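You operate a simulated robot arm through the tools that you are given. There is no shell and no other tool. Be economical: measure what you need, move in short steps, check, and stop when the job is done.

The job below is to be done with a simulated robot arm. You get a single attempt, and the scene is never put back.

JOB
Clamp the key in the jig, sand off its old glue with the fine block, then free it.
Fine: blue knob to HOLD, later to FREE; it stays in the jig, bar up; block back. What is to be rubbed or washed off counts as gone when no trace of it is left.

It is judged by the outcome, as a careful person would: the job done as asked, and still so three seconds after it is handed in. It fails if anything else is knocked over, pushed out of place, dropped, spilled or broken.

ROBOT AND FRAMES
A 5-joint arm with a two-finger parallel gripper, fixed in place. Base frame: the origin is at the foot of the arm, x ahead of it, y to its left, z up; the work surface is at about z = 0. Lengths are in mm, angles in rad, forces in N, time in s.
With the tool pointing down near the work surface it reaches from about 260 to 600 mm from the base axis. Its first joint turns from -1.152 to 1.152 rad. The tool tilts only in the upright plane through the base axis and itself; it spins freely about its own axis. Payload 1.57 kg.
Tool frame: the origin (TCP) lies between the finger pads and is the grasp point; the fingertips stand 30 mm ahead of it; z points along the fingers, y is the line along which they close. The gripper opens to 80 mm. The fingers are 17 mm wide and 12 mm thick; the gripper's body (40 by 82 mm) begins 80 mm behind the TCP.
Orientation is told as [roll, pitch, yaw] about the base's x, y, z axes, in that order, counted from this pose: with the fingers straight down and closing along the base's y, the tool's x points along the base's -x, its y along +y and its z along -z.

CONTROLS
- The arm moves only by the tool nudge_tool. Its argument "series" is a list of rows, each a list of 6 numbers: the shift along the tool's x, y, z in mm, then the turn, a rotation vector about the tool's x, y, z in rad. In form: [[dx, dy, dz, rx, ry, rz], ...]. A call has 1 to 20 rows; each row is the pose to reach, as a shift and turn from the pose commanded when the call began, along the tool's axes at that moment. "gripper" is the gripper command, from -1 (shut) to 1 (fully open), values between in proportion, set as the call begins (left out, the last holds). Rows are played at 5 a second. More than 50 mm and 0.15 rad between two rows, or a gripper value outside its range, and nothing of the call is played. A pose out of reach is approached as far as the arm can. The call stops where the force on the tool passes 40 N (or 10 N more than at its start, if that is more) or the arm is blocked; 0.2 s more then pass. Each finger travels about 153 mm/s and halts on what it meets, pressing with about 31 N; the grip force reading is that of the motor and also rises with nothing between the fingers. The clock runs only during rows and for 0.2 s after the last one: add rows that repeat a pose to give the fingers time. The reply holds the time, the measured pose of the TCP, the force on the tool along the base axes, the opening and the grip force, in the units named above and with some noise, with the torque about the TCP (base axes, N m) and any sound that the robot's microphone picked up.
- Cameras (640 x 400 px; columns grow to the right, rows downward): "scene" is fixed at [30.3, 383.7, 544.9]; the picture's right is [-0.81, -0.58, 0.00], its down [-0.22, 0.31, -0.92] and it looks along [0.54, -0.75, -0.39] (base axes); focal length 290 px, centre (320, 200). "wrist" rides on the gripper at [72, -7, -122] in the tool frame; the picture's right is [0.09, 1.00, 0.00], its down [-0.84, 0.08, -0.54] and it looks along [-0.54, 0.05, 0.84] (tool axes); focal length 238 px, centre (320, 200). There is no depth. A picture from a camera that has moved, and an enlarged one, comes with that camera's place and axes in the base frame and with its lens.
- get_image(camera): a new picture of that camera. No time passes.
- zoom(camera, box): a new picture of the part [left, top, right, bottom] of that camera's present view, enlarged. No time passes.
- finish_job(): hands the job in; it is judged then, once.

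Work in short steps. Places have to be worked out from the pictures, the camera data and where the tool is seen: move nearer, look again, correct. Check each grasp and each placing, and mend what went wrong. You have 120 turns and 68 pictures in all, those below and enlarged ones among them. Open the gripper and draw the arm clear of the work before you hand the job in, unless the task says otherwise; then end with one line.

The tools are called after ">>>" as name(argument=value, ...) on one line, values as JSON. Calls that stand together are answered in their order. nudge_tool: Moves the arm, as the interface text tells. Its arguments: {"type":"object","properties":{"series":{"type":"array","items":{"type":"array","items":{"type":"number"}}},"gripper":{"type":"number"}},"required":["series"]} The other tools are called the same way: get_image (camera) takes a picture; zoom (camera, box) takes an enlarged picture of a part of a camera's view; finish_job () hands the job in.

At the start:

```text
time_s: 0.0
tcp_pos: [319.2, -123.9, 412.1]
tool_rot: [0.0, 0.0, 0.001]
wrist_force: [-0.4, 0.5, 0.6]
moment: [-0.01, -0.02, 0.01]
gripper_width: 80.1
gripper_force: 0.1
```

scene: 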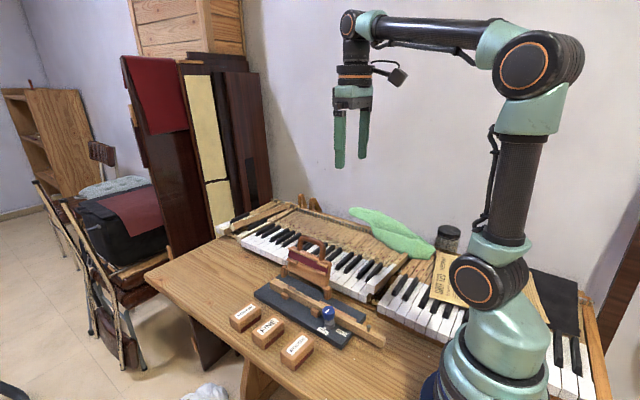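
wrist: 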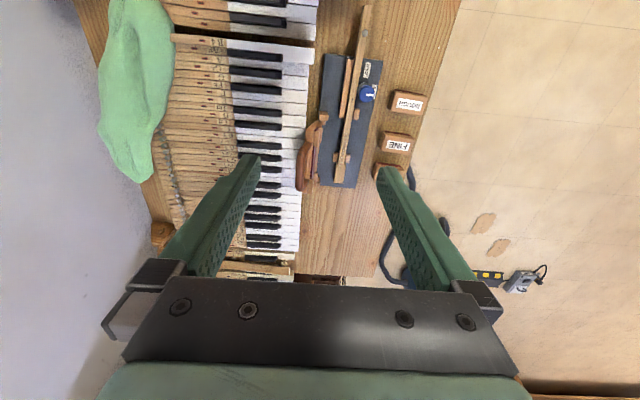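

I start with enlarged views of the jig and the blocks.

>>> zoom(camera="scene", box=[220, 220, 400, 380])

>>> zoom(camera="wrist", box=[280, 0, 440, 200])

```text
2.50 times, centred on (310, 300) of scene
camera zoom: at [30.3, 383.7, 544.9], right [-0.81, -0.58, 0.0], down [-0.22, 0.31, -0.92], along [0.54, -0.75, -0.39], focal length 724 px, centre (345, -50)
```

zoom: 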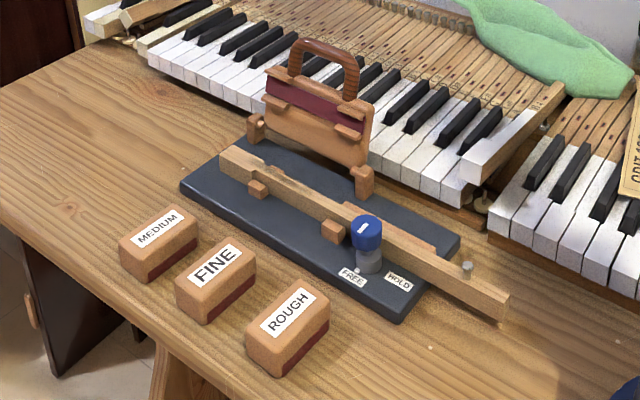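

```text
2.00 times, centred on (360, 100) of wrist
camera zoom: at [246.1, -131.3, 533.8], right [-0.09, 1.0, 0.0], down [0.84, 0.08, 0.54], along [0.54, 0.05, -0.84], focal length 477 px, centre (240, 400)
```

zoom: 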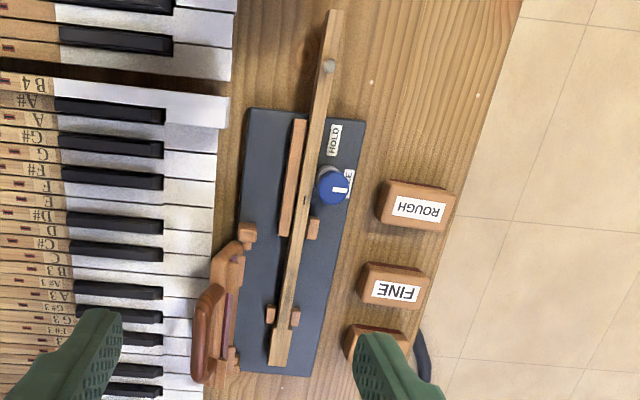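

The key lies along x at about y=-57. The knob is near (312,-37) and the fine block near (406,54). I move lower for a better look.

>>> nudge_tool(series=[[10, 20, 35, 0, 0, 0], [20, 40, 70, 0, 0, 0], [30, 60, 100, 0, 0, 0], [40, 64, 132, 0, 0, 0]])

>>> get_image(camera="wrist")

>>> zoom(camera="scene", box=[270, 230, 390, 350])

```text
time_s: 1.0
tcp_pos: [277.0, -59.8, 280.8]
tool_rot: [-0.001, -0.001, -0.002]
wrist_force: [-0.6, 0.1, -0.6]
moment: [-0.03, 0.04, -0.01]
gripper_width: 80.0
gripper_force: 0.1
```

```text
63 pictures are left
camera wrist: at [205.0, -66.9, 401.9], right [-0.09, 1.0, 0.0], down [0.84, 0.08, 0.54], along [0.54, 0.05, -0.84], focal length 238 px, centre (320, 200)
```

wrist: 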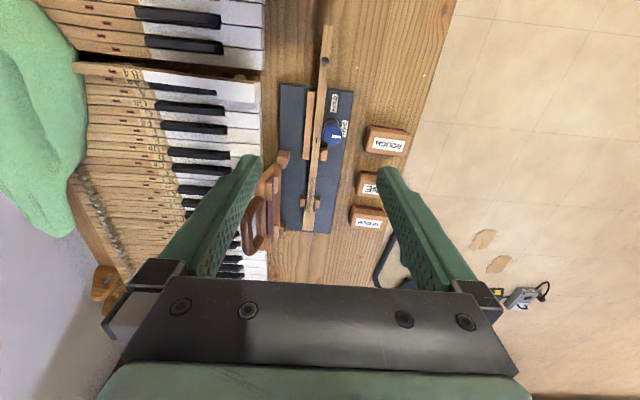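

```text
3.33 times, centred on (330, 290) of scene
camera zoom: at [30.3, 383.7, 544.9], right [-0.81, -0.58, 0.0], down [-0.22, 0.31, -0.92], along [0.54, -0.75, -0.39], focal length 966 px, centre (287, -100)
```

zoom: 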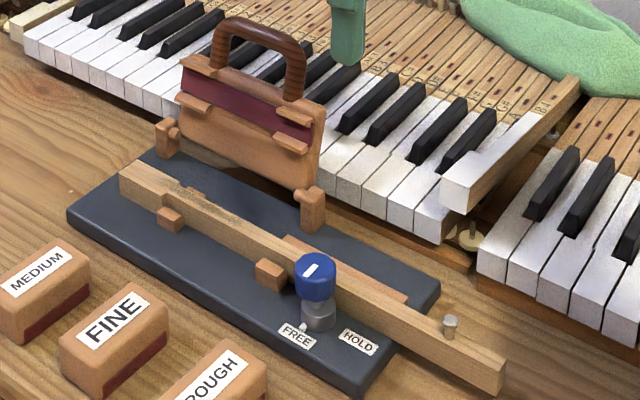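

The glue patch is on top of the key's far end, and the knob points at FREE with HOLD on its robot side. I zoom in for measurements.

>>> zoom(camera="wrist", box=[270, 70, 370, 160])

>>> zoom(camera="wrist", box=[230, 130, 410, 270])

>>> zoom(camera="scene", box=[280, 255, 330, 305])

```text
4.44 times, centred on (320, 115) of wrist
camera zoom: at [205.0, -66.9, 401.9], right [-0.09, 1.0, 0.0], down [0.84, 0.08, 0.54], along [0.54, 0.05, -0.84], focal length 1059 px, centre (320, 578)
```

zoom: 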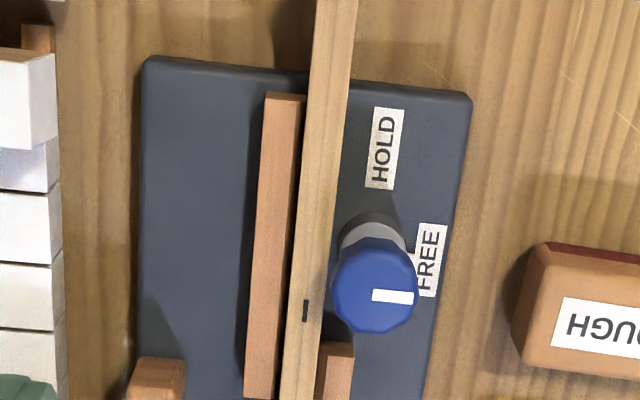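

```text
2.86 times, centred on (320, 200) of wrist
camera zoom: at [205.0, -66.9, 401.9], right [-0.09, 1.0, 0.0], down [0.84, 0.08, 0.54], along [0.54, 0.05, -0.84], focal length 681 px, centre (320, 200)
```

zoom: 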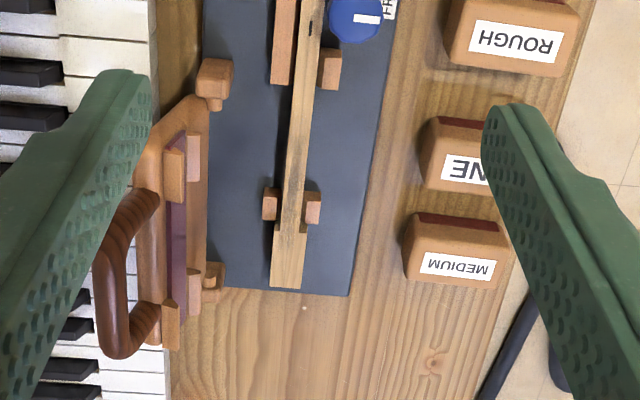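

```text
8.00 times, centred on (305, 280) of scene
camera zoom: at [30.3, 383.7, 544.9], right [-0.81, -0.58, 0.0], down [-0.22, 0.31, -0.92], along [0.54, -0.75, -0.39], focal length 2318 px, centre (440, -440)
```

zoom: 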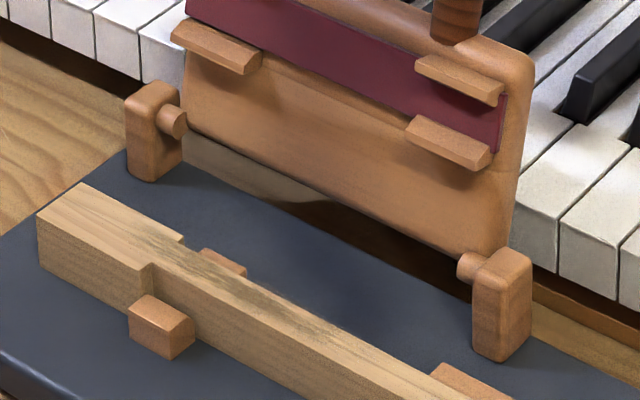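

Estimates: knob centre about (310,-39) with its top near z=65, key top near z=50, and the glue at x about 383–448. I turn the tool by -90° so the fingers close along x, and hover above the knob to refine this.

>>> nudge_tool(series=[[-3, 2, 7, 0, 0, 0.143], [-6, 4, 14, 0, 0, 0.286], [-9, 6, 21, 0, 0, 0.429], [-12, 8, 28, 0, 0, 0.571], [-15, 10, 35, 0, 0, 0.714], [-18, 12, 42, 0, 0, 0.857], [-21, 14, 49, 0, 0, 1.0], [-24, 16, 56, 0, 0, 1.143], [-27, 18, 63, 0, 0, 1.286], [-30, 20, 70, 0, 0, 1.428], [-33, 21, 80, 0, 0, 1.571], [-33, 21, 100, 0, 0, 1.571], [-33, 21, 120, 0, 0, 1.571], [-33, 21, 120, 0, 0, 1.571]])

>>> get_image(camera="wrist")

>>> zoom(camera="scene", box=[270, 230, 390, 350])

```text
time_s: 4.0
tcp_pos: [311.5, -37.6, 160.1]
tool_rot: [0.002, 0.001, -1.573]
wrist_force: [0.7, 0.2, 0.7]
moment: [-0.03, 0.02, 0.0]
gripper_width: 80.1
gripper_force: 0.2
```

```text
58 pictures are left
camera wrist: at [305.6, 32.8, 281.4], right [1.0, 0.09, 0.0], down [0.08, -0.84, 0.54], along [0.05, -0.54, -0.84], focal length 238 px, centre (320, 200)
```

wrist: 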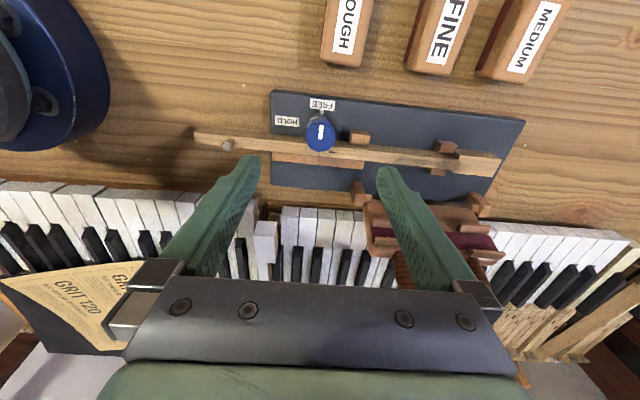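

```text
3.33 times, centred on (330, 290) of scene
camera zoom: at [30.3, 383.7, 544.9], right [-0.81, -0.58, 0.0], down [-0.22, 0.31, -0.92], along [0.54, -0.75, -0.39], focal length 966 px, centre (287, -100)
```

zoom: 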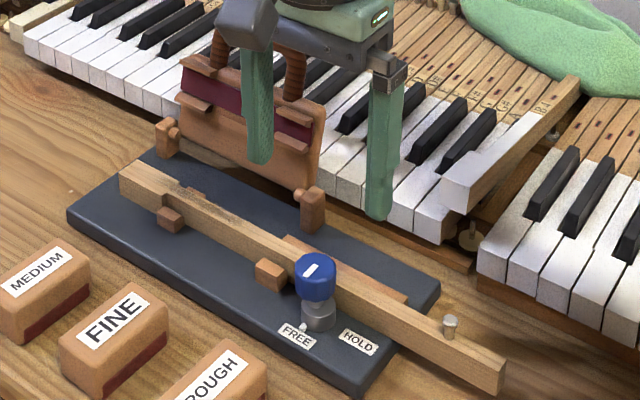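

>>> zoom(camera="wrist", box=[250, 70, 410, 200])

>>> zoom(camera="wrist", box=[310, 0, 580, 200])

```text
3.08 times, centred on (330, 135) of wrist
camera zoom: at [305.6, 32.8, 281.4], right [1.0, 0.09, 0.0], down [0.08, -0.84, 0.54], along [0.05, -0.54, -0.84], focal length 733 px, centre (289, 400)
```

zoom: 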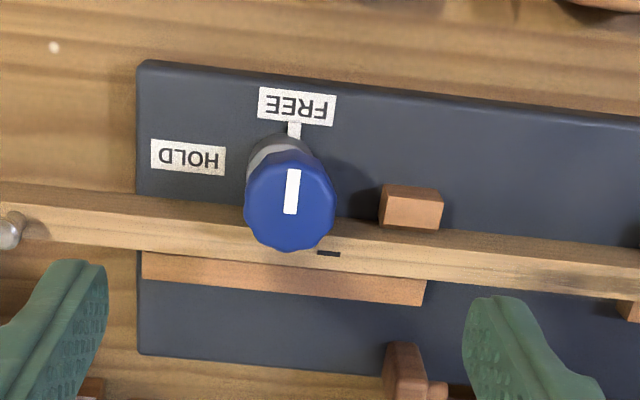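

```text
2.00 times, centred on (445, 100) of wrist
camera zoom: at [305.6, 32.8, 281.4], right [1.0, 0.09, 0.0], down [0.08, -0.84, 0.54], along [0.05, -0.54, -0.84], focal length 477 px, centre (70, 400)
```

zoom: 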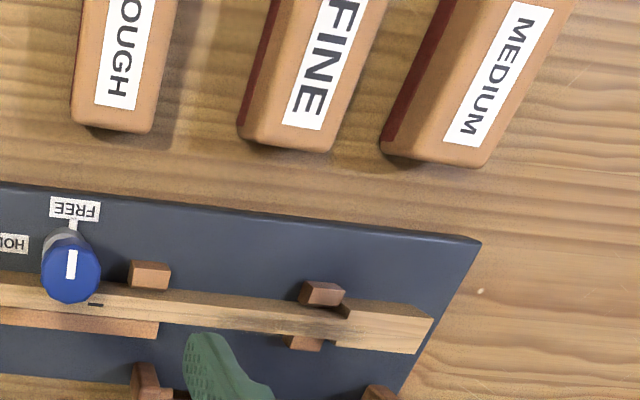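

The knob centre comes out at about (312,-37.5), which is where the tool already is. I descend until the tips are near z=58 and look.

>>> nudge_tool(series=[[0, 0, 20, 0, 0, 0], [0, 0, 40, 0, 0, 0], [0, 0, 60, 0, 0, 0], [0, 0, 72, 0, 0, 0], [0, 0, 72, 0, 0, 0]])

>>> zoom(camera="scene", box=[270, 230, 390, 350])

>>> zoom(camera="wrist", box=[220, 90, 420, 230])

```text
time_s: 5.2
tcp_pos: [312.0, -39.3, 87.7]
tool_rot: [-0.001, 0.001, -1.574]
wrist_force: [-0.2, 0.3, -0.1]
moment: [0.03, -0.02, 0.0]
gripper_width: 80.0
gripper_force: 0.1
```

```text
3.33 times, centred on (330, 290) of scene
camera zoom: at [30.3, 383.7, 544.9], right [-0.81, -0.58, 0.0], down [-0.22, 0.31, -0.92], along [0.54, -0.75, -0.39], focal length 966 px, centre (287, -100)
```

zoom: 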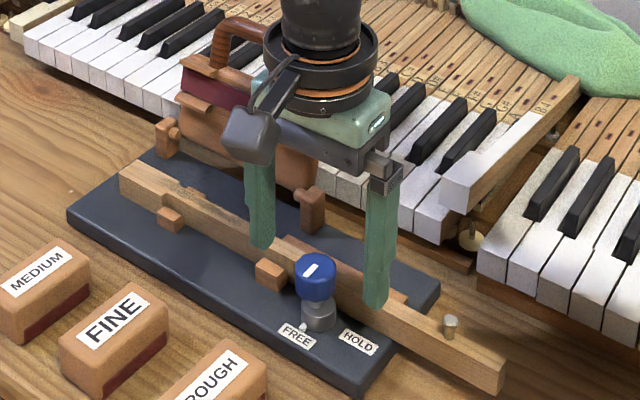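

```text
2.86 times, centred on (320, 160) of wrist
camera zoom: at [304.9, 32.3, 208.9], right [1.0, 0.09, 0.0], down [0.08, -0.84, 0.54], along [0.05, -0.54, -0.84], focal length 681 px, centre (320, 314)
```

zoom: 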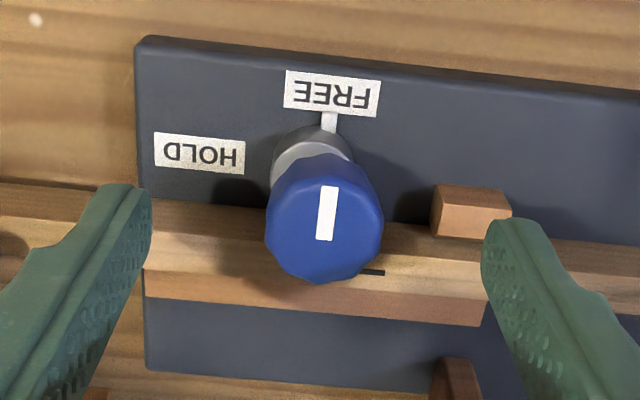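

Tips are about level with the knob top, and the key's top looks to be around z=42–45. I go 9 mm lower, shift 1.5 mm in +y, and close on the knob.

>>> nudge_tool(series=[[1.5, 0, 5, 0, 0, 0], [1.5, 0, 9, 0, 0, 0], [1.5, 0, 9, 0, 0, 0]])

>>> nudge_tool(series=[[0, 0, 0, 0, 0, 0], [0, 0, 0, 0, 0, 0], [0, 0, 0, 0, 0, 0]], gripper=-1)

>>> zoom(camera="wrist", box=[220, 90, 420, 230])

```text
time_s: 6.0
tcp_pos: [311.9, -37.9, 77.8]
tool_rot: [-0.001, 0.001, -1.573]
wrist_force: [0.4, -0.4, 0.1]
moment: [-0.01, 0.02, 0.0]
gripper_width: 80.0
gripper_force: 0.1
```

```text
time_s: 6.8
tcp_pos: [311.3, -38.6, 79.6]
tool_rot: [0.002, 0.001, -1.57]
wrist_force: [10.0, -1.0, -1.0]
moment: [-0.01, -0.2, -0.02]
gripper_width: 28.1
gripper_force: 31.1
```

```text
2.86 times, centred on (320, 160) of wrist
camera zoom: at [305.3, 33.4, 200.3], right [1.0, 0.09, 0.0], down [0.07, -0.84, 0.54], along [0.05, -0.54, -0.84], focal length 681 px, centre (320, 314)
```

zoom: 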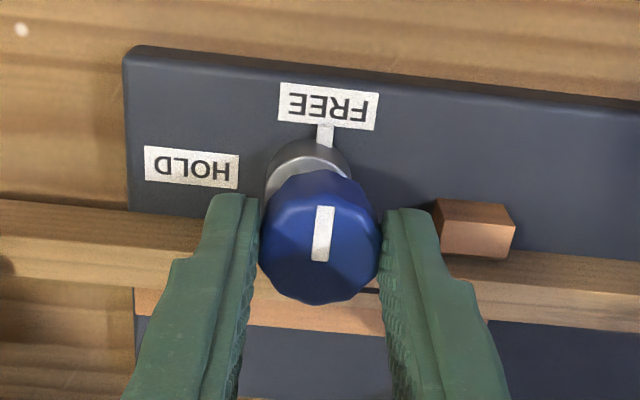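

The knob is held (28 mm). The 10 N along +x says its centre is slightly further along x, so I shift 1 mm that way and turn counter-clockwise toward HOLD.

>>> nudge_tool(series=[[0, 1, 0, 0, 0, 0], [0, 1, 0, 0, 0, -0.13], [0, 1, 0, 0, 0, -0.26], [0, 1, 0, 0, 0, -0.39], [0, 1, 0, 0, 0, -0.52], [0, 1, 0, 0, 0, -0.65], [0, 1, 0, 0, 0, -0.78], [0, 1, 0, 0, 0, -0.91], [0, 1, 0, 0, 0, -1.04], [0, 1, 0, 0, 0, -1.17], [0, 1, 0, 0, 0, -1.3], [0, 1, 0, 0, 0, -1.43], [0, 1, 0, 0, 0, -1.57], [0, 1, 0, 0, 0, -1.57]])

>>> zoom(camera="wrist", box=[220, 90, 420, 230])

>>> zoom(camera="scene", box=[270, 230, 390, 350])

```text
time_s: 9.8
tcp_pos: [312.1, -36.7, 78.6]
tool_rot: [0.0, 0.003, 0.0]
wrist_force: [-10.9, -26.8, 17.5]
moment: [-0.62, -0.14, -0.1]
gripper_width: 28.0
gripper_force: 31.1
```

```text
2.86 times, centred on (320, 160) of wrist
camera zoom: at [240.0, -44.6, 200.4], right [-0.09, 1.0, 0.0], down [0.84, 0.08, 0.54], along [0.54, 0.05, -0.84], focal length 681 px, centre (320, 314)
```

zoom: 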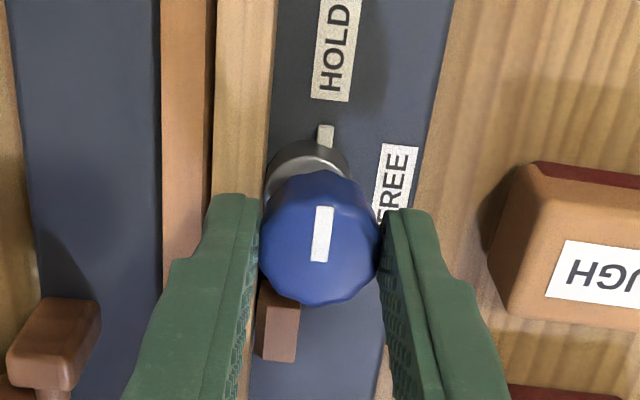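

```text
3.33 times, centred on (330, 290) of scene
camera zoom: at [30.3, 383.7, 544.9], right [-0.81, -0.58, 0.0], down [-0.22, 0.31, -0.92], along [0.54, -0.75, -0.39], focal length 966 px, centre (287, -100)
```

zoom: 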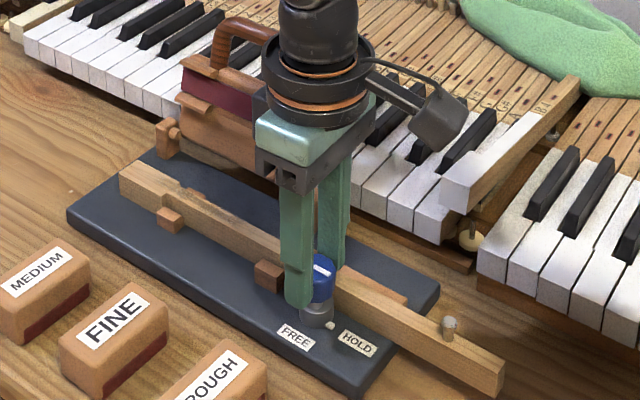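

The mark now points to HOLD. The upward 17 N suggests a finger may be touching the key, so I ease up and -y slightly, open partly, and rise.

>>> nudge_tool(series=[[0, -1.5, -1.5, 0, 0, 0], [0, -1.5, -1.5, 0, 0, 0]])

>>> nudge_tool(series=[[0, 0, 0, 0, 0, 0], [0, 0, 0, 0, 0, 0], [0, 0, -30, 0, 0, 0], [0, 0, -70, 0, 0, 0], [0, 0, -70, 0, 0, 0]], gripper=0.1)

>>> zoom(camera="wrist", box=[250, 70, 410, 200])

>>> zoom(camera="scene", box=[270, 230, 390, 350])

```text
time_s: 10.4
tcp_pos: [311.4, -38.0, 79.5]
tool_rot: [-0.001, 0.001, 0.0]
wrist_force: [2.4, -0.4, -0.3]
moment: [0.06, 0.04, -0.01]
gripper_width: 28.0
gripper_force: 31.2
```

```text
time_s: 11.6
tcp_pos: [312.4, -40.2, 152.0]
tool_rot: [-0.001, 0.002, -0.001]
wrist_force: [-0.3, 0.6, -0.6]
moment: [0.03, -0.01, -0.01]
gripper_width: 44.2
gripper_force: 0.0
```

```text
3.08 times, centred on (330, 135) of wrist
camera zoom: at [240.5, -48.8, 272.7], right [-0.09, 1.0, 0.0], down [0.84, 0.08, 0.54], along [0.54, 0.05, -0.84], focal length 733 px, centre (289, 400)
```

zoom: 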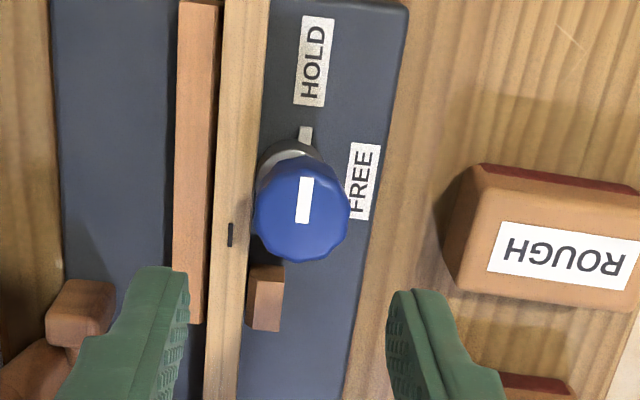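

```text
3.33 times, centred on (330, 290) of scene
camera zoom: at [30.3, 383.7, 544.9], right [-0.81, -0.58, 0.0], down [-0.22, 0.31, -0.92], along [0.54, -0.75, -0.39], focal length 966 px, centre (287, -100)
```

zoom: 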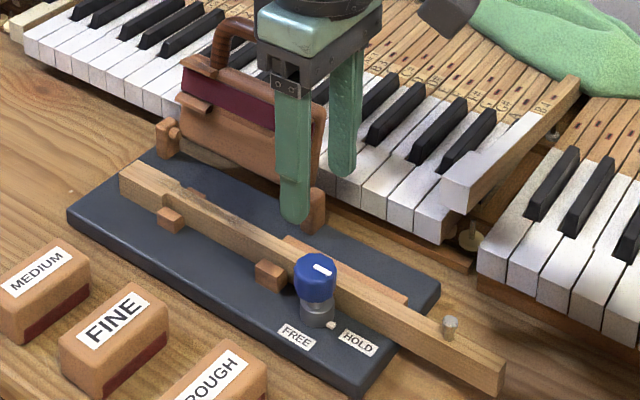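

HOLD is set and holding. Next I move above the FINE block at about (407,53) with yaw -90 and a partial opening, so the fingers clear the neighbouring blocks.

>>> nudge_tool(series=[[-8, 8, -5, 0, 0, 0.131], [-16, 16, -10, 0, 0, 0.262], [-24, 24, -10, 0, 0, 0.393], [-32, 32, -10, 0, 0, 0.524], [-40, 40, -10, 0, 0, 0.655], [-48, 48, -10, 0, 0, 0.785], [-56, 56, -10, 0, 0, 0.916], [-64, 64, -10, 0, 0, 1.047], [-72, 72, -10, 0, 0, 1.178], [-80, 80, -10, 0, 0, 1.309], [-88, 88, -10, 0, 0, 1.44], [-95, 93, -5, 0, 0, 1.571], [-95, 93, 0, 0, 0, 1.571]], gripper=0.45)

>>> get_image(camera="wrist")

>>> zoom(camera="scene", box=[220, 240, 340, 380])

```text
time_s: 14.4
tcp_pos: [406.4, 52.7, 151.8]
tool_rot: [0.001, 0.0, -1.575]
wrist_force: [-0.1, 0.1, -0.6]
moment: [-0.02, 0.0, -0.02]
gripper_width: 57.8
gripper_force: 0.1
```

```text
47 pictures are left
camera wrist: at [400.6, 125.5, 272.1], right [1.0, 0.09, 0.0], down [0.07, -0.84, 0.54], along [0.05, -0.54, -0.84], focal length 238 px, centre (320, 200)
```

wrist: 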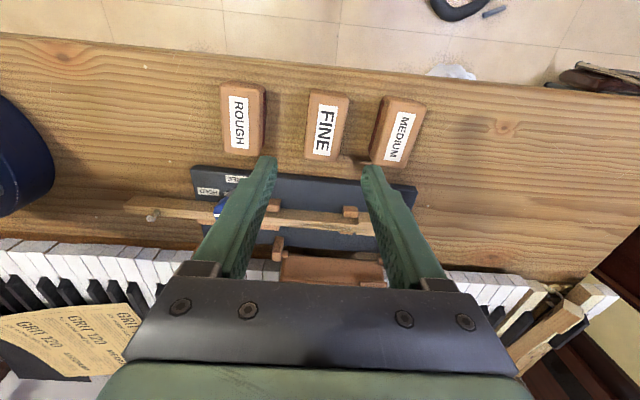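

```text
2.86 times, centred on (280, 310) of scene
camera zoom: at [30.3, 383.7, 544.9], right [-0.81, -0.58, 0.0], down [-0.22, 0.31, -0.92], along [0.54, -0.75, -0.39], focal length 828 px, centre (434, -114)
```

zoom: 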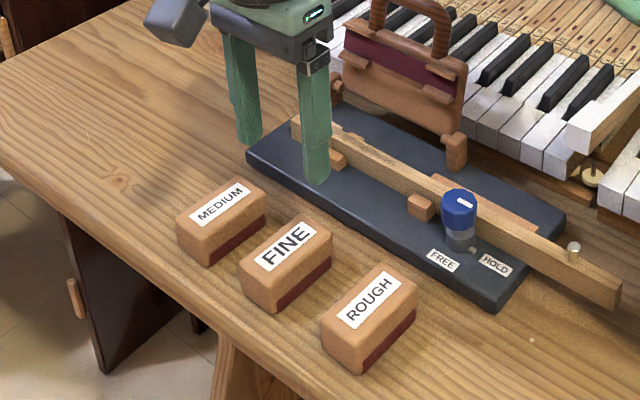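

>>> zoom(camera="wrist", box=[210, 70, 440, 200])

```text
2.78 times, centred on (325, 135) of wrist
camera zoom: at [400.6, 125.5, 272.1], right [1.0, 0.09, 0.0], down [0.07, -0.84, 0.54], along [0.05, -0.54, -0.84], focal length 663 px, centre (306, 381)
```

zoom: 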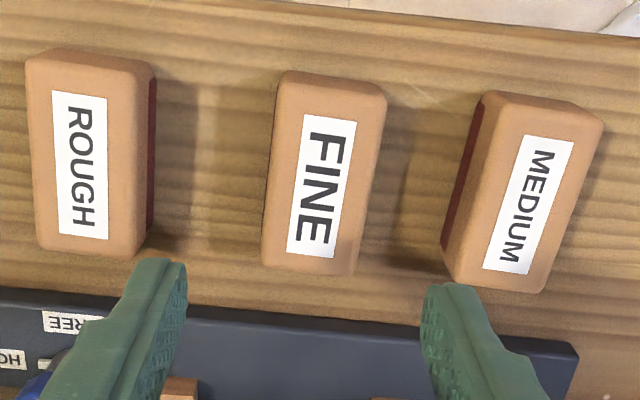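

The FINE block is about 34×67 mm, centred near (411.5,59) and turned about 0.04 rad. I align and descend above it.

>>> nudge_tool(series=[[3, 2.5, 30, 0, 0, 0.02], [6.3, 5, 55, 0, 0, 0.04], [6.3, 5, 75, 0, 0, 0.04], [6.3, 5, 80, 0, 0, 0.04], [6.3, 5, 80, 0, 0, 0.04]])

>>> get_image(camera="wrist")

>>> zoom(camera="scene", box=[220, 240, 340, 380])

```text
time_s: 15.6
tcp_pos: [412.4, 59.0, 71.0]
tool_rot: [0.001, 0.0, -1.613]
wrist_force: [0.5, 0.3, -0.3]
moment: [-0.01, 0.01, 0.0]
gripper_width: 58.0
gripper_force: 0.1
```

```text
44 pictures are left
camera wrist: at [408.7, 130.9, 192.9], right [1.0, 0.05, 0.0], down [0.04, -0.84, 0.54], along [0.03, -0.54, -0.84], focal length 238 px, centre (320, 200)
```

wrist: 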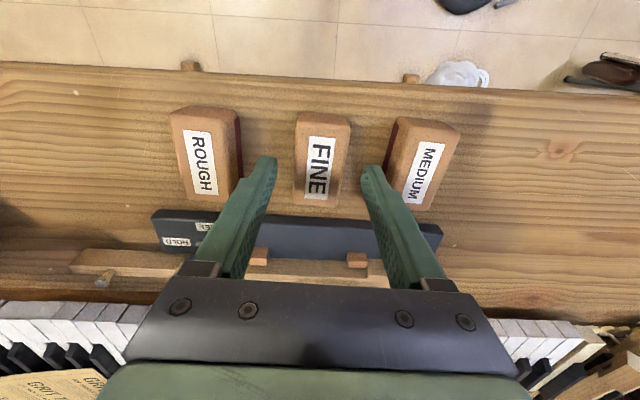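

```text
2.86 times, centred on (280, 310) of scene
camera zoom: at [30.3, 383.7, 544.9], right [-0.81, -0.58, 0.0], down [-0.22, 0.31, -0.92], along [0.54, -0.75, -0.39], focal length 828 px, centre (434, -114)
```

zoom: 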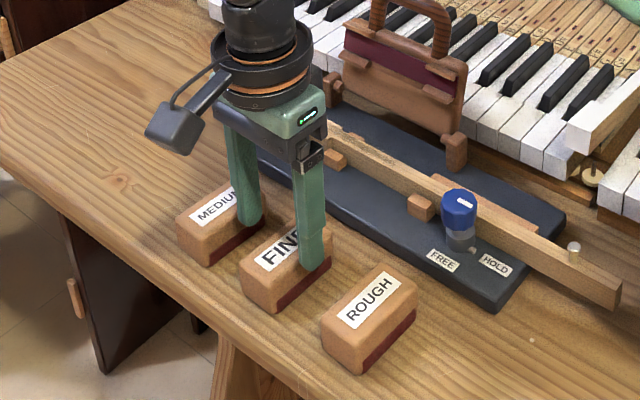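

Well centred: block y about 60, x about 412.5. I descend to z=42, with the tips about 12 mm above the table, and close.

>>> nudge_tool(series=[[0.5, 0, 10, 0, 0, 0], [1, 0, 20, 0, 0, 0], [1, 0, 29, 0, 0, 0], [1, 0, 29, 0, 0, 0]])

>>> nudge_tool(series=[[0, 0, 0, 0, 0, 0], [0, 0, 0, 0, 0, 0], [0, 0, 0, 0, 0, 0]], gripper=-1)

>>> zoom(camera="scene", box=[220, 240, 340, 380])

```text
time_s: 16.6
tcp_pos: [413.6, 61.2, 42.5]
tool_rot: [0.002, 0.001, -1.613]
wrist_force: [-0.5, 0.0, 0.0]
moment: [0.0, 0.01, 0.01]
gripper_width: 58.1
gripper_force: 0.1
```

```text
time_s: 17.4
tcp_pos: [413.3, 59.9, 41.9]
tool_rot: [0.0, 0.001, -1.61]
wrist_force: [-0.6, 1.2, -0.3]
moment: [-0.02, -0.01, -0.02]
gripper_width: 38.5
gripper_force: 31.3
```

```text
2.86 times, centred on (280, 310) of scene
camera zoom: at [30.3, 383.7, 544.9], right [-0.81, -0.58, 0.0], down [-0.22, 0.31, -0.92], along [0.54, -0.75, -0.39], focal length 828 px, centre (434, -114)
```

zoom: 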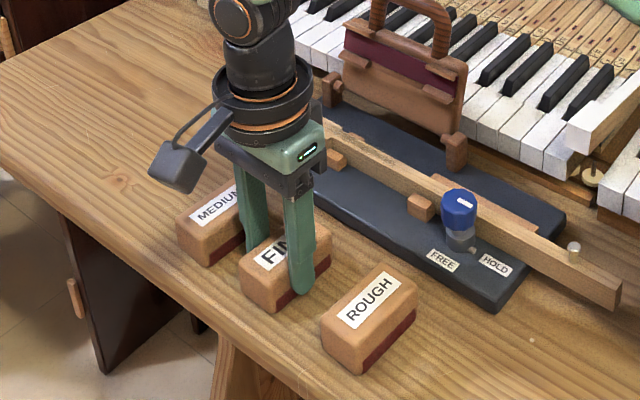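

Block gripped at 38.5 mm; the grasp pose was (413.3,60,42), yaw -1.61. I lift it and carry it over the glue patch.

>>> nudge_tool(series=[[0, 0, -15, 0, 0, 0], [0, 0, -40, 0, 0, 0], [0, 0, -75, 0, 0, 0], [-25, 1.5, -90, 0, 0, -0.01], [-55, 3, -90, 0, 0, -0.02], [-85, 5, -90, 0, 0, -0.03], [-115, 6.5, -90, 0, 0, -0.04], [-115, 6.5, -90, 0, 0, -0.04]])

>>> get_image(camera="wrist")

>>> zoom(camera="scene", box=[250, 220, 370, 340])

```text
time_s: 19.2
tcp_pos: [412.2, -55.9, 129.6]
tool_rot: [-0.001, -0.001, -1.571]
wrist_force: [-0.9, 1.0, -0.8]
moment: [-0.02, 0.0, 0.0]
gripper_width: 38.6
gripper_force: 30.6
```

```text
41 pictures are left
camera wrist: at [406.3, 15.7, 252.3], right [1.0, 0.09, 0.0], down [0.08, -0.84, 0.54], along [0.05, -0.54, -0.84], focal length 238 px, centre (320, 200)
```

wrist: 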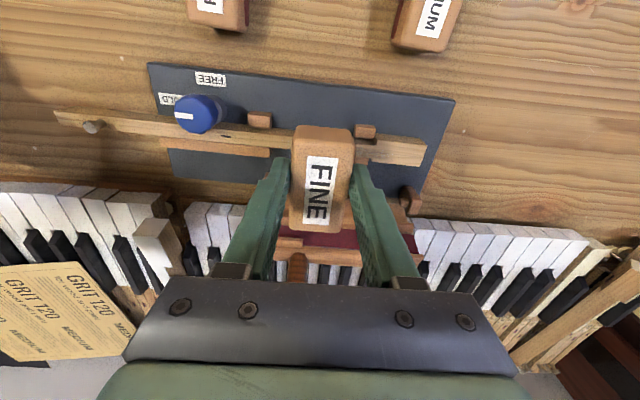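

```text
3.33 times, centred on (310, 280) of scene
camera zoom: at [30.3, 383.7, 544.9], right [-0.81, -0.58, 0.0], down [-0.22, 0.31, -0.92], along [0.54, -0.75, -0.39], focal length 966 px, centre (353, -67)
```

zoom: 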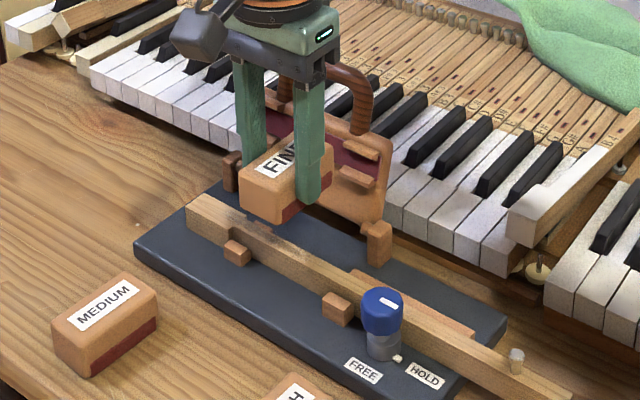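

Block is over the patch. I descend to just above the expected contact height.

>>> nudge_tool(series=[[0, 0, 10, 0, 0, 0], [0, 0, 20, 0, 0, 0], [0, 0, 30, 0, 0, 0], [0, 0, 34, 0, 0, 0], [0, 0, 34, 0, 0, 0]])

>>> zoom(camera="scene", box=[260, 240, 340, 310])

```text
time_s: 20.4
tcp_pos: [412.6, -54.6, 96.7]
tool_rot: [-0.001, -0.002, -1.573]
wrist_force: [0.1, 0.1, -0.1]
moment: [-0.01, -0.02, -0.03]
gripper_width: 38.4
gripper_force: 31.0
```

```text
5.71 times, centred on (300, 275) of scene
camera zoom: at [30.3, 383.7, 544.9], right [-0.81, -0.58, 0.0], down [-0.22, 0.31, -0.92], along [0.54, -0.75, -0.39], focal length 1656 px, centre (434, -229)
```

zoom: 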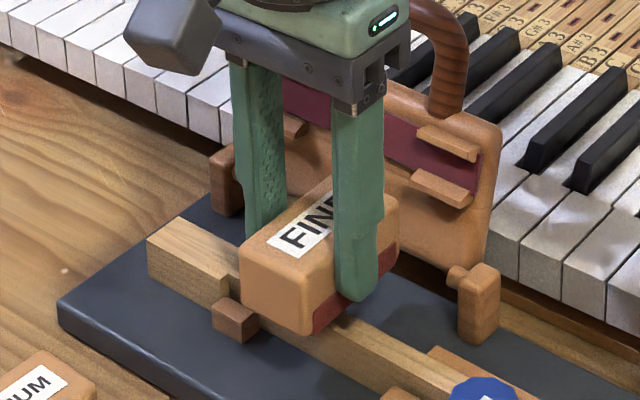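

Still a small gap. I step down 1 mm per row to find contact.

>>> nudge_tool(series=[[0, 0, 1, 0, 0, 0], [0, 0, 2, 0, 0, 0], [0, 0, 3, 0, 0, 0], [0, 0, 4, 0, 0, 0], [0, 0, 4, 0, 0, 0]])

```text
time_s: 21.6
tcp_pos: [414.1, -54.5, 94.5]
tool_rot: [0.0, 0.001, -1.573]
wrist_force: [0.4, 0.0, 0.1]
moment: [0.03, 0.03, 0.01]
gripper_width: 38.7
gripper_force: 31.0
```

>>> nudge_tool(series=[[0, 0, 1, 0, 0, 0], [0, 0, 2, 0, 0, 0], [0, 0, 3, 0, 0, 0], [0, 0, 3, 0, 0, 0]])

```text
time_s: 22.6
tcp_pos: [413.1, -54.2, 90.7]
tool_rot: [0.002, 0.001, -1.573]
wrist_force: [-0.8, -0.1, -1.0]
moment: [-0.01, 0.01, -0.01]
gripper_width: 38.4
gripper_force: 31.0
```

Still no contact, so I continue down.

>>> nudge_tool(series=[[0, 0, 1, 0, 0, 0], [0, 0, 2, 0, 0, 0], [0, 0, 3, 0, 0, 0], [0, 0, 3, 0, 0, 0]])

```text
time_s: 23.6
tcp_pos: [412.5, -54.4, 86.6]
tool_rot: [-0.001, 0.0, -1.573]
wrist_force: [-1.6, -1.2, -0.9]
moment: [0.0, 0.02, -0.02]
gripper_width: 38.7
gripper_force: 31.2
```

>>> nudge_tool(series=[[0, 0, 1, 0, 0, 0], [0, 0, 2, 0, 0, 0], [0, 0, 2, 0, 0, 0]])

>>> zoom(camera="scene", box=[260, 240, 340, 310])

```text
time_s: 24.4
tcp_pos: [414.0, -54.3, 86.5]
tool_rot: [0.0, 0.0, -1.573]
wrist_force: [0.5, 0.3, -2.0]
moment: [0.0, 0.01, 0.01]
gripper_width: 38.5
gripper_force: 31.7
```

```text
5.71 times, centred on (300, 275) of scene
camera zoom: at [30.3, 383.7, 544.9], right [-0.81, -0.58, 0.0], down [-0.22, 0.31, -0.92], along [0.54, -0.75, -0.39], focal length 1656 px, centre (434, -229)
```

zoom: 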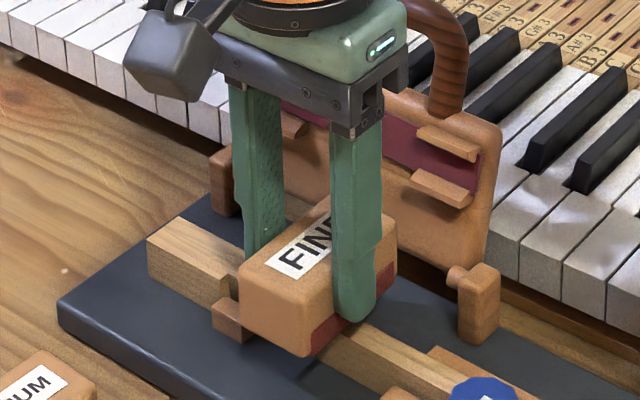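

>>> nudge_tool(series=[[0, 0, 1, 0, 0, 0], [0, 0, 2, 0, 0, 0], [0, 0, 2, 0, 0, 0]])

```text
time_s: 25.2
tcp_pos: [414.1, -54.3, 84.7]
tool_rot: [-0.001, 0.0, -1.573]
wrist_force: [-0.3, 0.0, -0.5]
moment: [-0.01, -0.02, 0.03]
gripper_width: 38.7
gripper_force: 31.3
```

>>> nudge_tool(series=[[0, 0, 1, 0, 0, 0], [0, 0, 2, 0, 0, 0], [0, 0, 2, 0, 0, 0]])

```text
time_s: 26.0
tcp_pos: [414.5, -54.6, 81.1]
tool_rot: [0.001, -0.001, -1.573]
wrist_force: [-1.0, -0.2, 2.2]
moment: [-0.03, 0.07, -0.06]
gripper_width: 38.5
gripper_force: 31.0
```

>>> nudge_tool(series=[[0, 0, 0.5, 0, 0, 0], [0, 0, 1, 0, 0, 0], [0, 0, 1, 0, 0, 0]])

>>> zoom(camera="wrist", box=[220, 90, 420, 230])

```text
time_s: 26.8
tcp_pos: [414.2, -54.3, 81.2]
tool_rot: [0.002, 0.0, -1.572]
wrist_force: [-4.6, 2.3, 20.0]
moment: [-0.02, 0.27, -0.01]
gripper_width: 38.3
gripper_force: 31.0
```

```text
2.86 times, centred on (320, 160) of wrist
camera zoom: at [407.8, 16.6, 202.8], right [1.0, 0.09, 0.0], down [0.07, -0.84, 0.54], along [0.05, -0.54, -0.84], focal length 681 px, centre (320, 314)
```

zoom: 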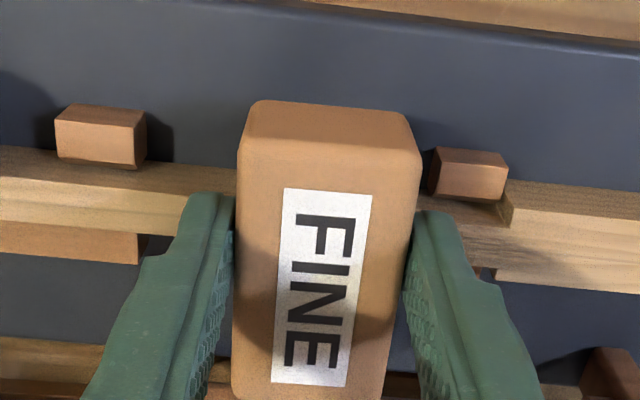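

Contact at TCP z about 81.3 with 20 N. I relax slightly and stroke toward -x and back, watching the force.

>>> nudge_tool(series=[[0, 0, -0.4, 0, 0, 0], [0, -8, -0.4, 0, 0, 0], [0, -16, -0.4, 0, 0, 0], [0, -24, -0.4, 0, 0, 0], [0, -32, -0.4, 0, 0, 0], [0, -24, -0.4, 0, 0, 0], [0, -16, -0.4, 0, 0, 0], [0, -8, -0.4, 0, 0, 0], [0, 0, -0.4, 0, 0, 0]])

>>> zoom(camera="scene", box=[260, 240, 340, 310])

```text
time_s: 28.8
tcp_pos: [413.6, -54.0, 82.0]
tool_rot: [0.0, 0.0, -1.573]
wrist_force: [-0.8, 0.2, 1.9]
moment: [-0.03, 0.11, -0.02]
gripper_width: 38.7
gripper_force: 30.6
```

```text
5.71 times, centred on (300, 275) of scene
camera zoom: at [30.3, 383.7, 544.9], right [-0.81, -0.58, 0.0], down [-0.22, 0.31, -0.92], along [0.54, -0.75, -0.39], focal length 1656 px, centre (434, -229)
```

zoom: 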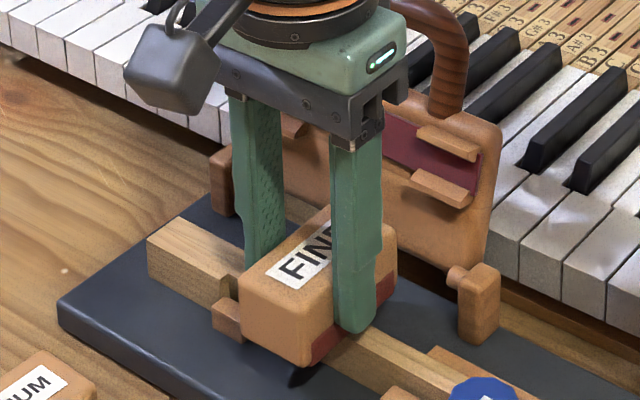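

That was light (2 N). I press 0.3 mm more and stroke carefully toward +x, where the head's shoulder is.

>>> nudge_tool(series=[[0, 0, 0.3, 0, 0, 0], [0, 6, 0.3, 0, 0, 0], [0, 12, 0.3, 0, 0, 0], [0, 18, 0.3, 0, 0, 0], [0, 24, 0.3, 0, 0, 0], [0, 30, 0.3, 0, 0, 0]])

>>> zoom(camera="scene", box=[260, 240, 340, 310])

```text
time_s: 30.2
tcp_pos: [444.3, -54.4, 82.4]
tool_rot: [0.001, 0.001, -1.572]
wrist_force: [-1.5, -0.8, 4.1]
moment: [-0.06, 0.14, 0.02]
gripper_width: 38.5
gripper_force: 31.0
```

```text
5.71 times, centred on (300, 275) of scene
camera zoom: at [30.3, 383.7, 544.9], right [-0.81, -0.58, 0.0], down [-0.22, 0.31, -0.92], along [0.54, -0.75, -0.39], focal length 1656 px, centre (434, -229)
```

zoom: 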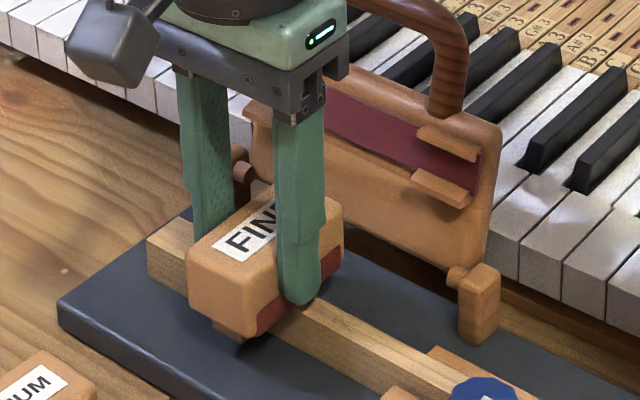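

The head is flush and the stroke was smooth. I do full strokes over x about 380–452 with a little more pressure.

>>> nudge_tool(series=[[0, 8, 0.3, 0, 0, 0], [0, 0, 0.3, 0, 0, 0], [0, -8, 0.3, 0, 0, 0], [0, -16, 0.3, 0, 0, 0], [0, -24, 0.3, 0, 0, 0], [0, -32, 0.3, 0, 0, 0], [0, -40, 0.3, 0, 0, 0], [0, -48, 0.3, 0, 0, 0], [0, -56, 0.3, 0, 0, 0], [0, -64, 0.3, 0, 0, 0], [0, -56, 0.3, 0, 0, 0], [0, -48, 0.3, 0, 0, 0], [0, -40, 0.3, 0, 0, 0], [0, -32, 0.3, 0, 0, 0], [0, -24, 0.3, 0, 0, 0], [0, -16, 0.3, 0, 0, 0], [0, -8, 0.3, 0, 0, 0], [0, 0, 0.3, 0, 0, 0], [0, 8, 0.3, 0, 0, 0], [0, 0, 0.3, 0, 0, 0]])

>>> nudge_tool(series=[[0, -8, 0, 0, 0, 0], [0, -16, 0, 0, 0, 0], [0, -24, 0, 0, 0, 0], [0, -32, 0, 0, 0, 0], [0, -40, 0, 0, 0, 0], [0, -48, 0, 0, 0, 0], [0, -56, 0, 0, 0, 0], [0, -64, 0, 0, 0, 0], [0, -64, 0, 0, 0, 0]])

>>> zoom(camera="scene", box=[260, 240, 340, 310])

```text
time_s: 34.4
tcp_pos: [446.4, -52.6, 81.1]
tool_rot: [0.0, 0.001, -1.571]
wrist_force: [0.2, -0.4, -1.4]
moment: [-0.02, -0.01, 0.01]
gripper_width: 38.7
gripper_force: 31.1
```

```text
time_s: 36.4
tcp_pos: [381.3, -53.5, 81.6]
tool_rot: [0.002, 0.001, -1.573]
wrist_force: [-0.2, -0.7, -0.5]
moment: [-0.01, -0.02, -0.02]
gripper_width: 38.6
gripper_force: 31.2
```

```text
5.71 times, centred on (300, 275) of scene
camera zoom: at [30.3, 383.7, 544.9], right [-0.81, -0.58, 0.0], down [-0.22, 0.31, -0.92], along [0.54, -0.75, -0.39], focal length 1656 px, centre (434, -229)
```

zoom: 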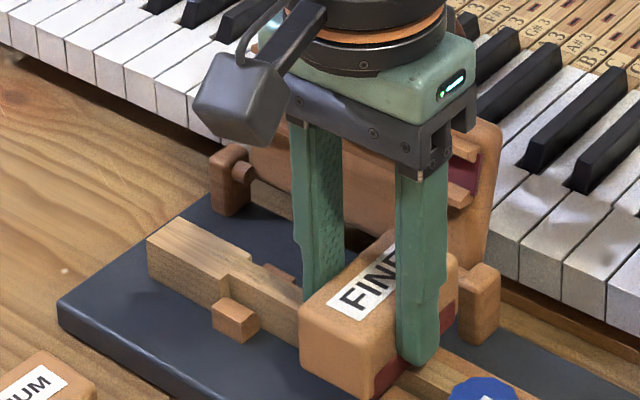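

The contact has become very light (about 0 N). I press down in 0.5 mm steps here.

>>> nudge_tool(series=[[0, 0, 0.4, 0, 0, 0], [0, 0, 0.8, 0, 0, 0], [0, 0, 0.8, 0, 0, 0]])

>>> zoom(camera="scene", box=[270, 250, 310, 285])

```text
time_s: 37.2
tcp_pos: [381.8, -54.4, 80.3]
tool_rot: [0.001, 0.0, -1.573]
wrist_force: [-5.9, 4.2, 22.4]
moment: [-0.05, 0.23, -0.03]
gripper_width: 38.3
gripper_force: 31.2
```

```text
11.43 times, centred on (290, 268) of scene
camera zoom: at [30.2, 383.7, 544.9], right [-0.81, -0.58, 0.0], down [-0.22, 0.31, -0.92], along [0.54, -0.75, -0.39], focal length 3311 px, centre (663, -571)
```

zoom: 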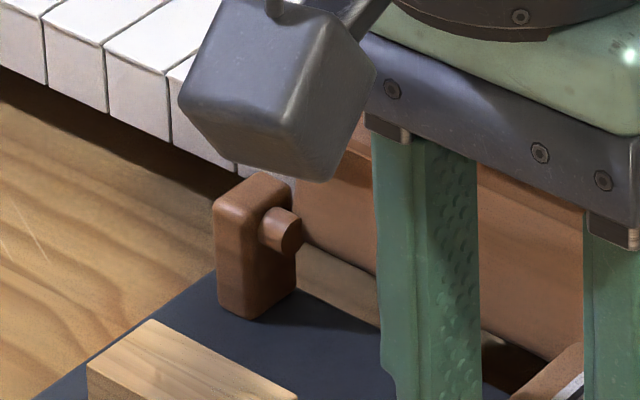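

22 N now; I back off 0.2 mm and do a full stroke out and back.

>>> nudge_tool(series=[[0, 0, -0.2, 0, 0, 0], [0, 8, -0.2, 0, 0, 0], [0, 16, -0.2, 0, 0, 0], [0, 24, -0.2, 0, 0, 0], [0, 32, -0.2, 0, 0, 0], [0, 40, -0.2, 0, 0, 0], [0, 48, -0.2, 0, 0, 0], [0, 56, -0.2, 0, 0, 0], [0, 64, -0.2, 0, 0, 0], [0, 72, -0.2, 0, 0, 0]])

>>> nudge_tool(series=[[0, -8, 0, 0, 0, 0], [0, -16, 0, 0, 0, 0], [0, -24, 0, 0, 0, 0], [0, -32, 0, 0, 0, 0], [0, -40, 0, 0, 0, 0], [0, -48, 0, 0, 0, 0], [0, -56, 0, 0, 0, 0], [0, -64, 0, 0, 0, 0], [0, -72, 0, 0, 0, 0]])

>>> nudge_tool(series=[[0, 8, 0, 0, 0, 0], [0, 16, 0, 0, 0, 0], [0, 24, 0, 0, 0, 0], [0, 32, 0, 0, 0, 0], [0, 40, 0, 0, 0, 0], [0, 48, 0, 0, 0, 0], [0, 56, 0, 0, 0, 0], [0, 64, 0, 0, 0, 0], [0, 72, 0, 0, 0, 0]])

>>> zoom(camera="scene", box=[270, 250, 350, 320])

```text
time_s: 39.4
tcp_pos: [453.1, -53.9, 80.4]
tool_rot: [-0.001, -0.001, -1.575]
wrist_force: [-1.3, -0.3, 2.2]
moment: [0.0, 0.03, -0.05]
gripper_width: 38.7
gripper_force: 31.5
```

```text
time_s: 41.4
tcp_pos: [382.0, -54.4, 80.4]
tool_rot: [0.008, -0.002, -1.572]
wrist_force: [7.1, 0.2, 17.3]
moment: [-0.04, -0.09, 0.05]
gripper_width: 38.7
gripper_force: 31.5
```

```text
time_s: 43.4
tcp_pos: [451.5, -53.5, 80.2]
tool_rot: [0.0, 0.002, -1.573]
wrist_force: [-0.1, -0.5, -1.1]
moment: [0.0, -0.03, -0.04]
gripper_width: 38.6
gripper_force: 30.8
```

```text
5.71 times, centred on (310, 285) of scene
camera zoom: at [30.3, 383.7, 544.9], right [-0.81, -0.58, 0.0], down [-0.22, 0.31, -0.92], along [0.54, -0.75, -0.39], focal length 1656 px, centre (377, -286)
```

zoom: 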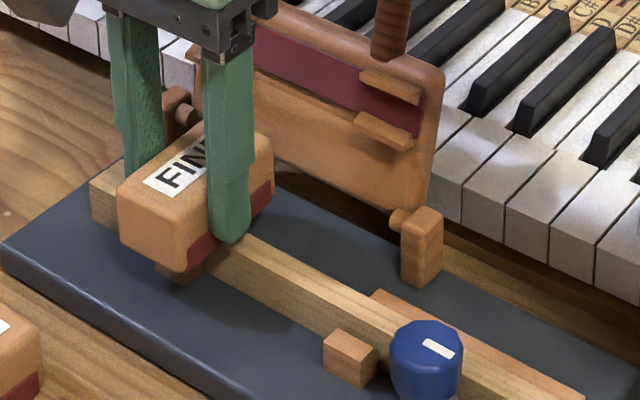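

I lift the block and move it further along x, to see the whole patch area.

>>> nudge_tool(series=[[0, 0, -20, 0, 0, 0], [0, 10, -45, 0, 0, 0], [0, 25, -60, 0, 0, 0], [0, 40, -60, 0, 0, 0]])

>>> zoom(camera="scene", box=[270, 255, 330, 305])

>>> zoom(camera="wrist", box=[180, 60, 420, 220])

```text
time_s: 44.4
tcp_pos: [492.6, -54.5, 140.6]
tool_rot: [-0.001, 0.001, -1.572]
wrist_force: [0.3, -1.0, -0.7]
moment: [-0.02, 0.02, -0.01]
gripper_width: 38.4
gripper_force: 30.8
```

```text
8.00 times, centred on (300, 280) of scene
camera zoom: at [30.3, 383.7, 544.9], right [-0.81, -0.58, 0.0], down [-0.22, 0.31, -0.92], along [0.54, -0.75, -0.39], focal length 2318 px, centre (480, -440)
```

zoom: 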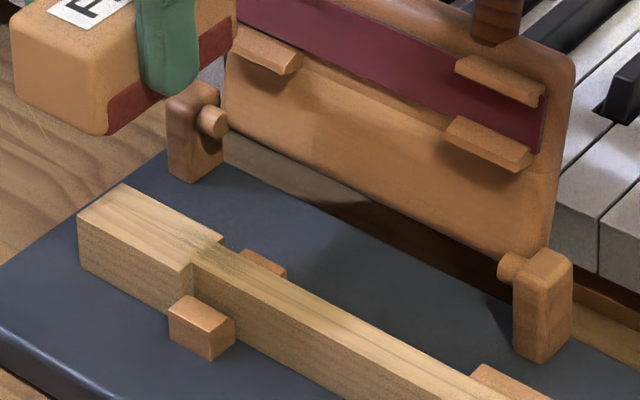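

```text
2.50 times, centred on (300, 140) of wrist
camera zoom: at [485.2, 17.5, 260.9], right [1.0, 0.09, 0.0], down [0.08, -0.84, 0.54], along [0.05, -0.54, -0.84], focal length 596 px, centre (370, 350)
```

zoom: 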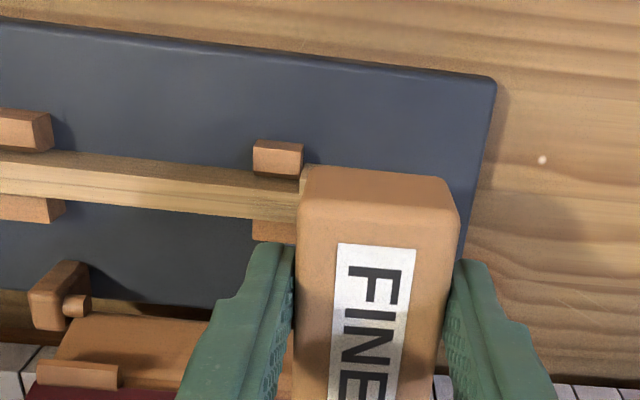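

>>> zoom(camera="scene", box=[284, 276, 324, 301])

>>> zoom(camera="wrist", box=[190, 110, 310, 170])

```text
16.00 times, centred on (304, 288) of scene
camera zoom: at [30.3, 383.7, 544.9], right [-0.81, -0.58, 0.0], down [-0.22, 0.31, -0.92], along [0.54, -0.75, -0.39], focal length 4636 px, centre (576, -1216)
```

zoom: 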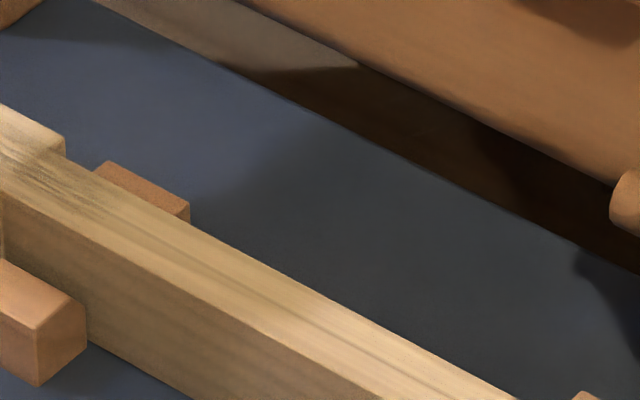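

```text
5.33 times, centred on (250, 140) of wrist
camera zoom: at [485.2, 17.5, 260.9], right [1.0, 0.09, 0.0], down [0.08, -0.84, 0.54], along [0.05, -0.54, -0.84], focal length 1271 px, centre (693, 520)
```

zoom: 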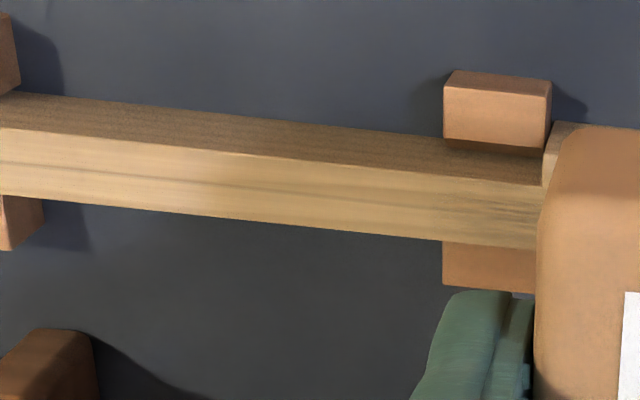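

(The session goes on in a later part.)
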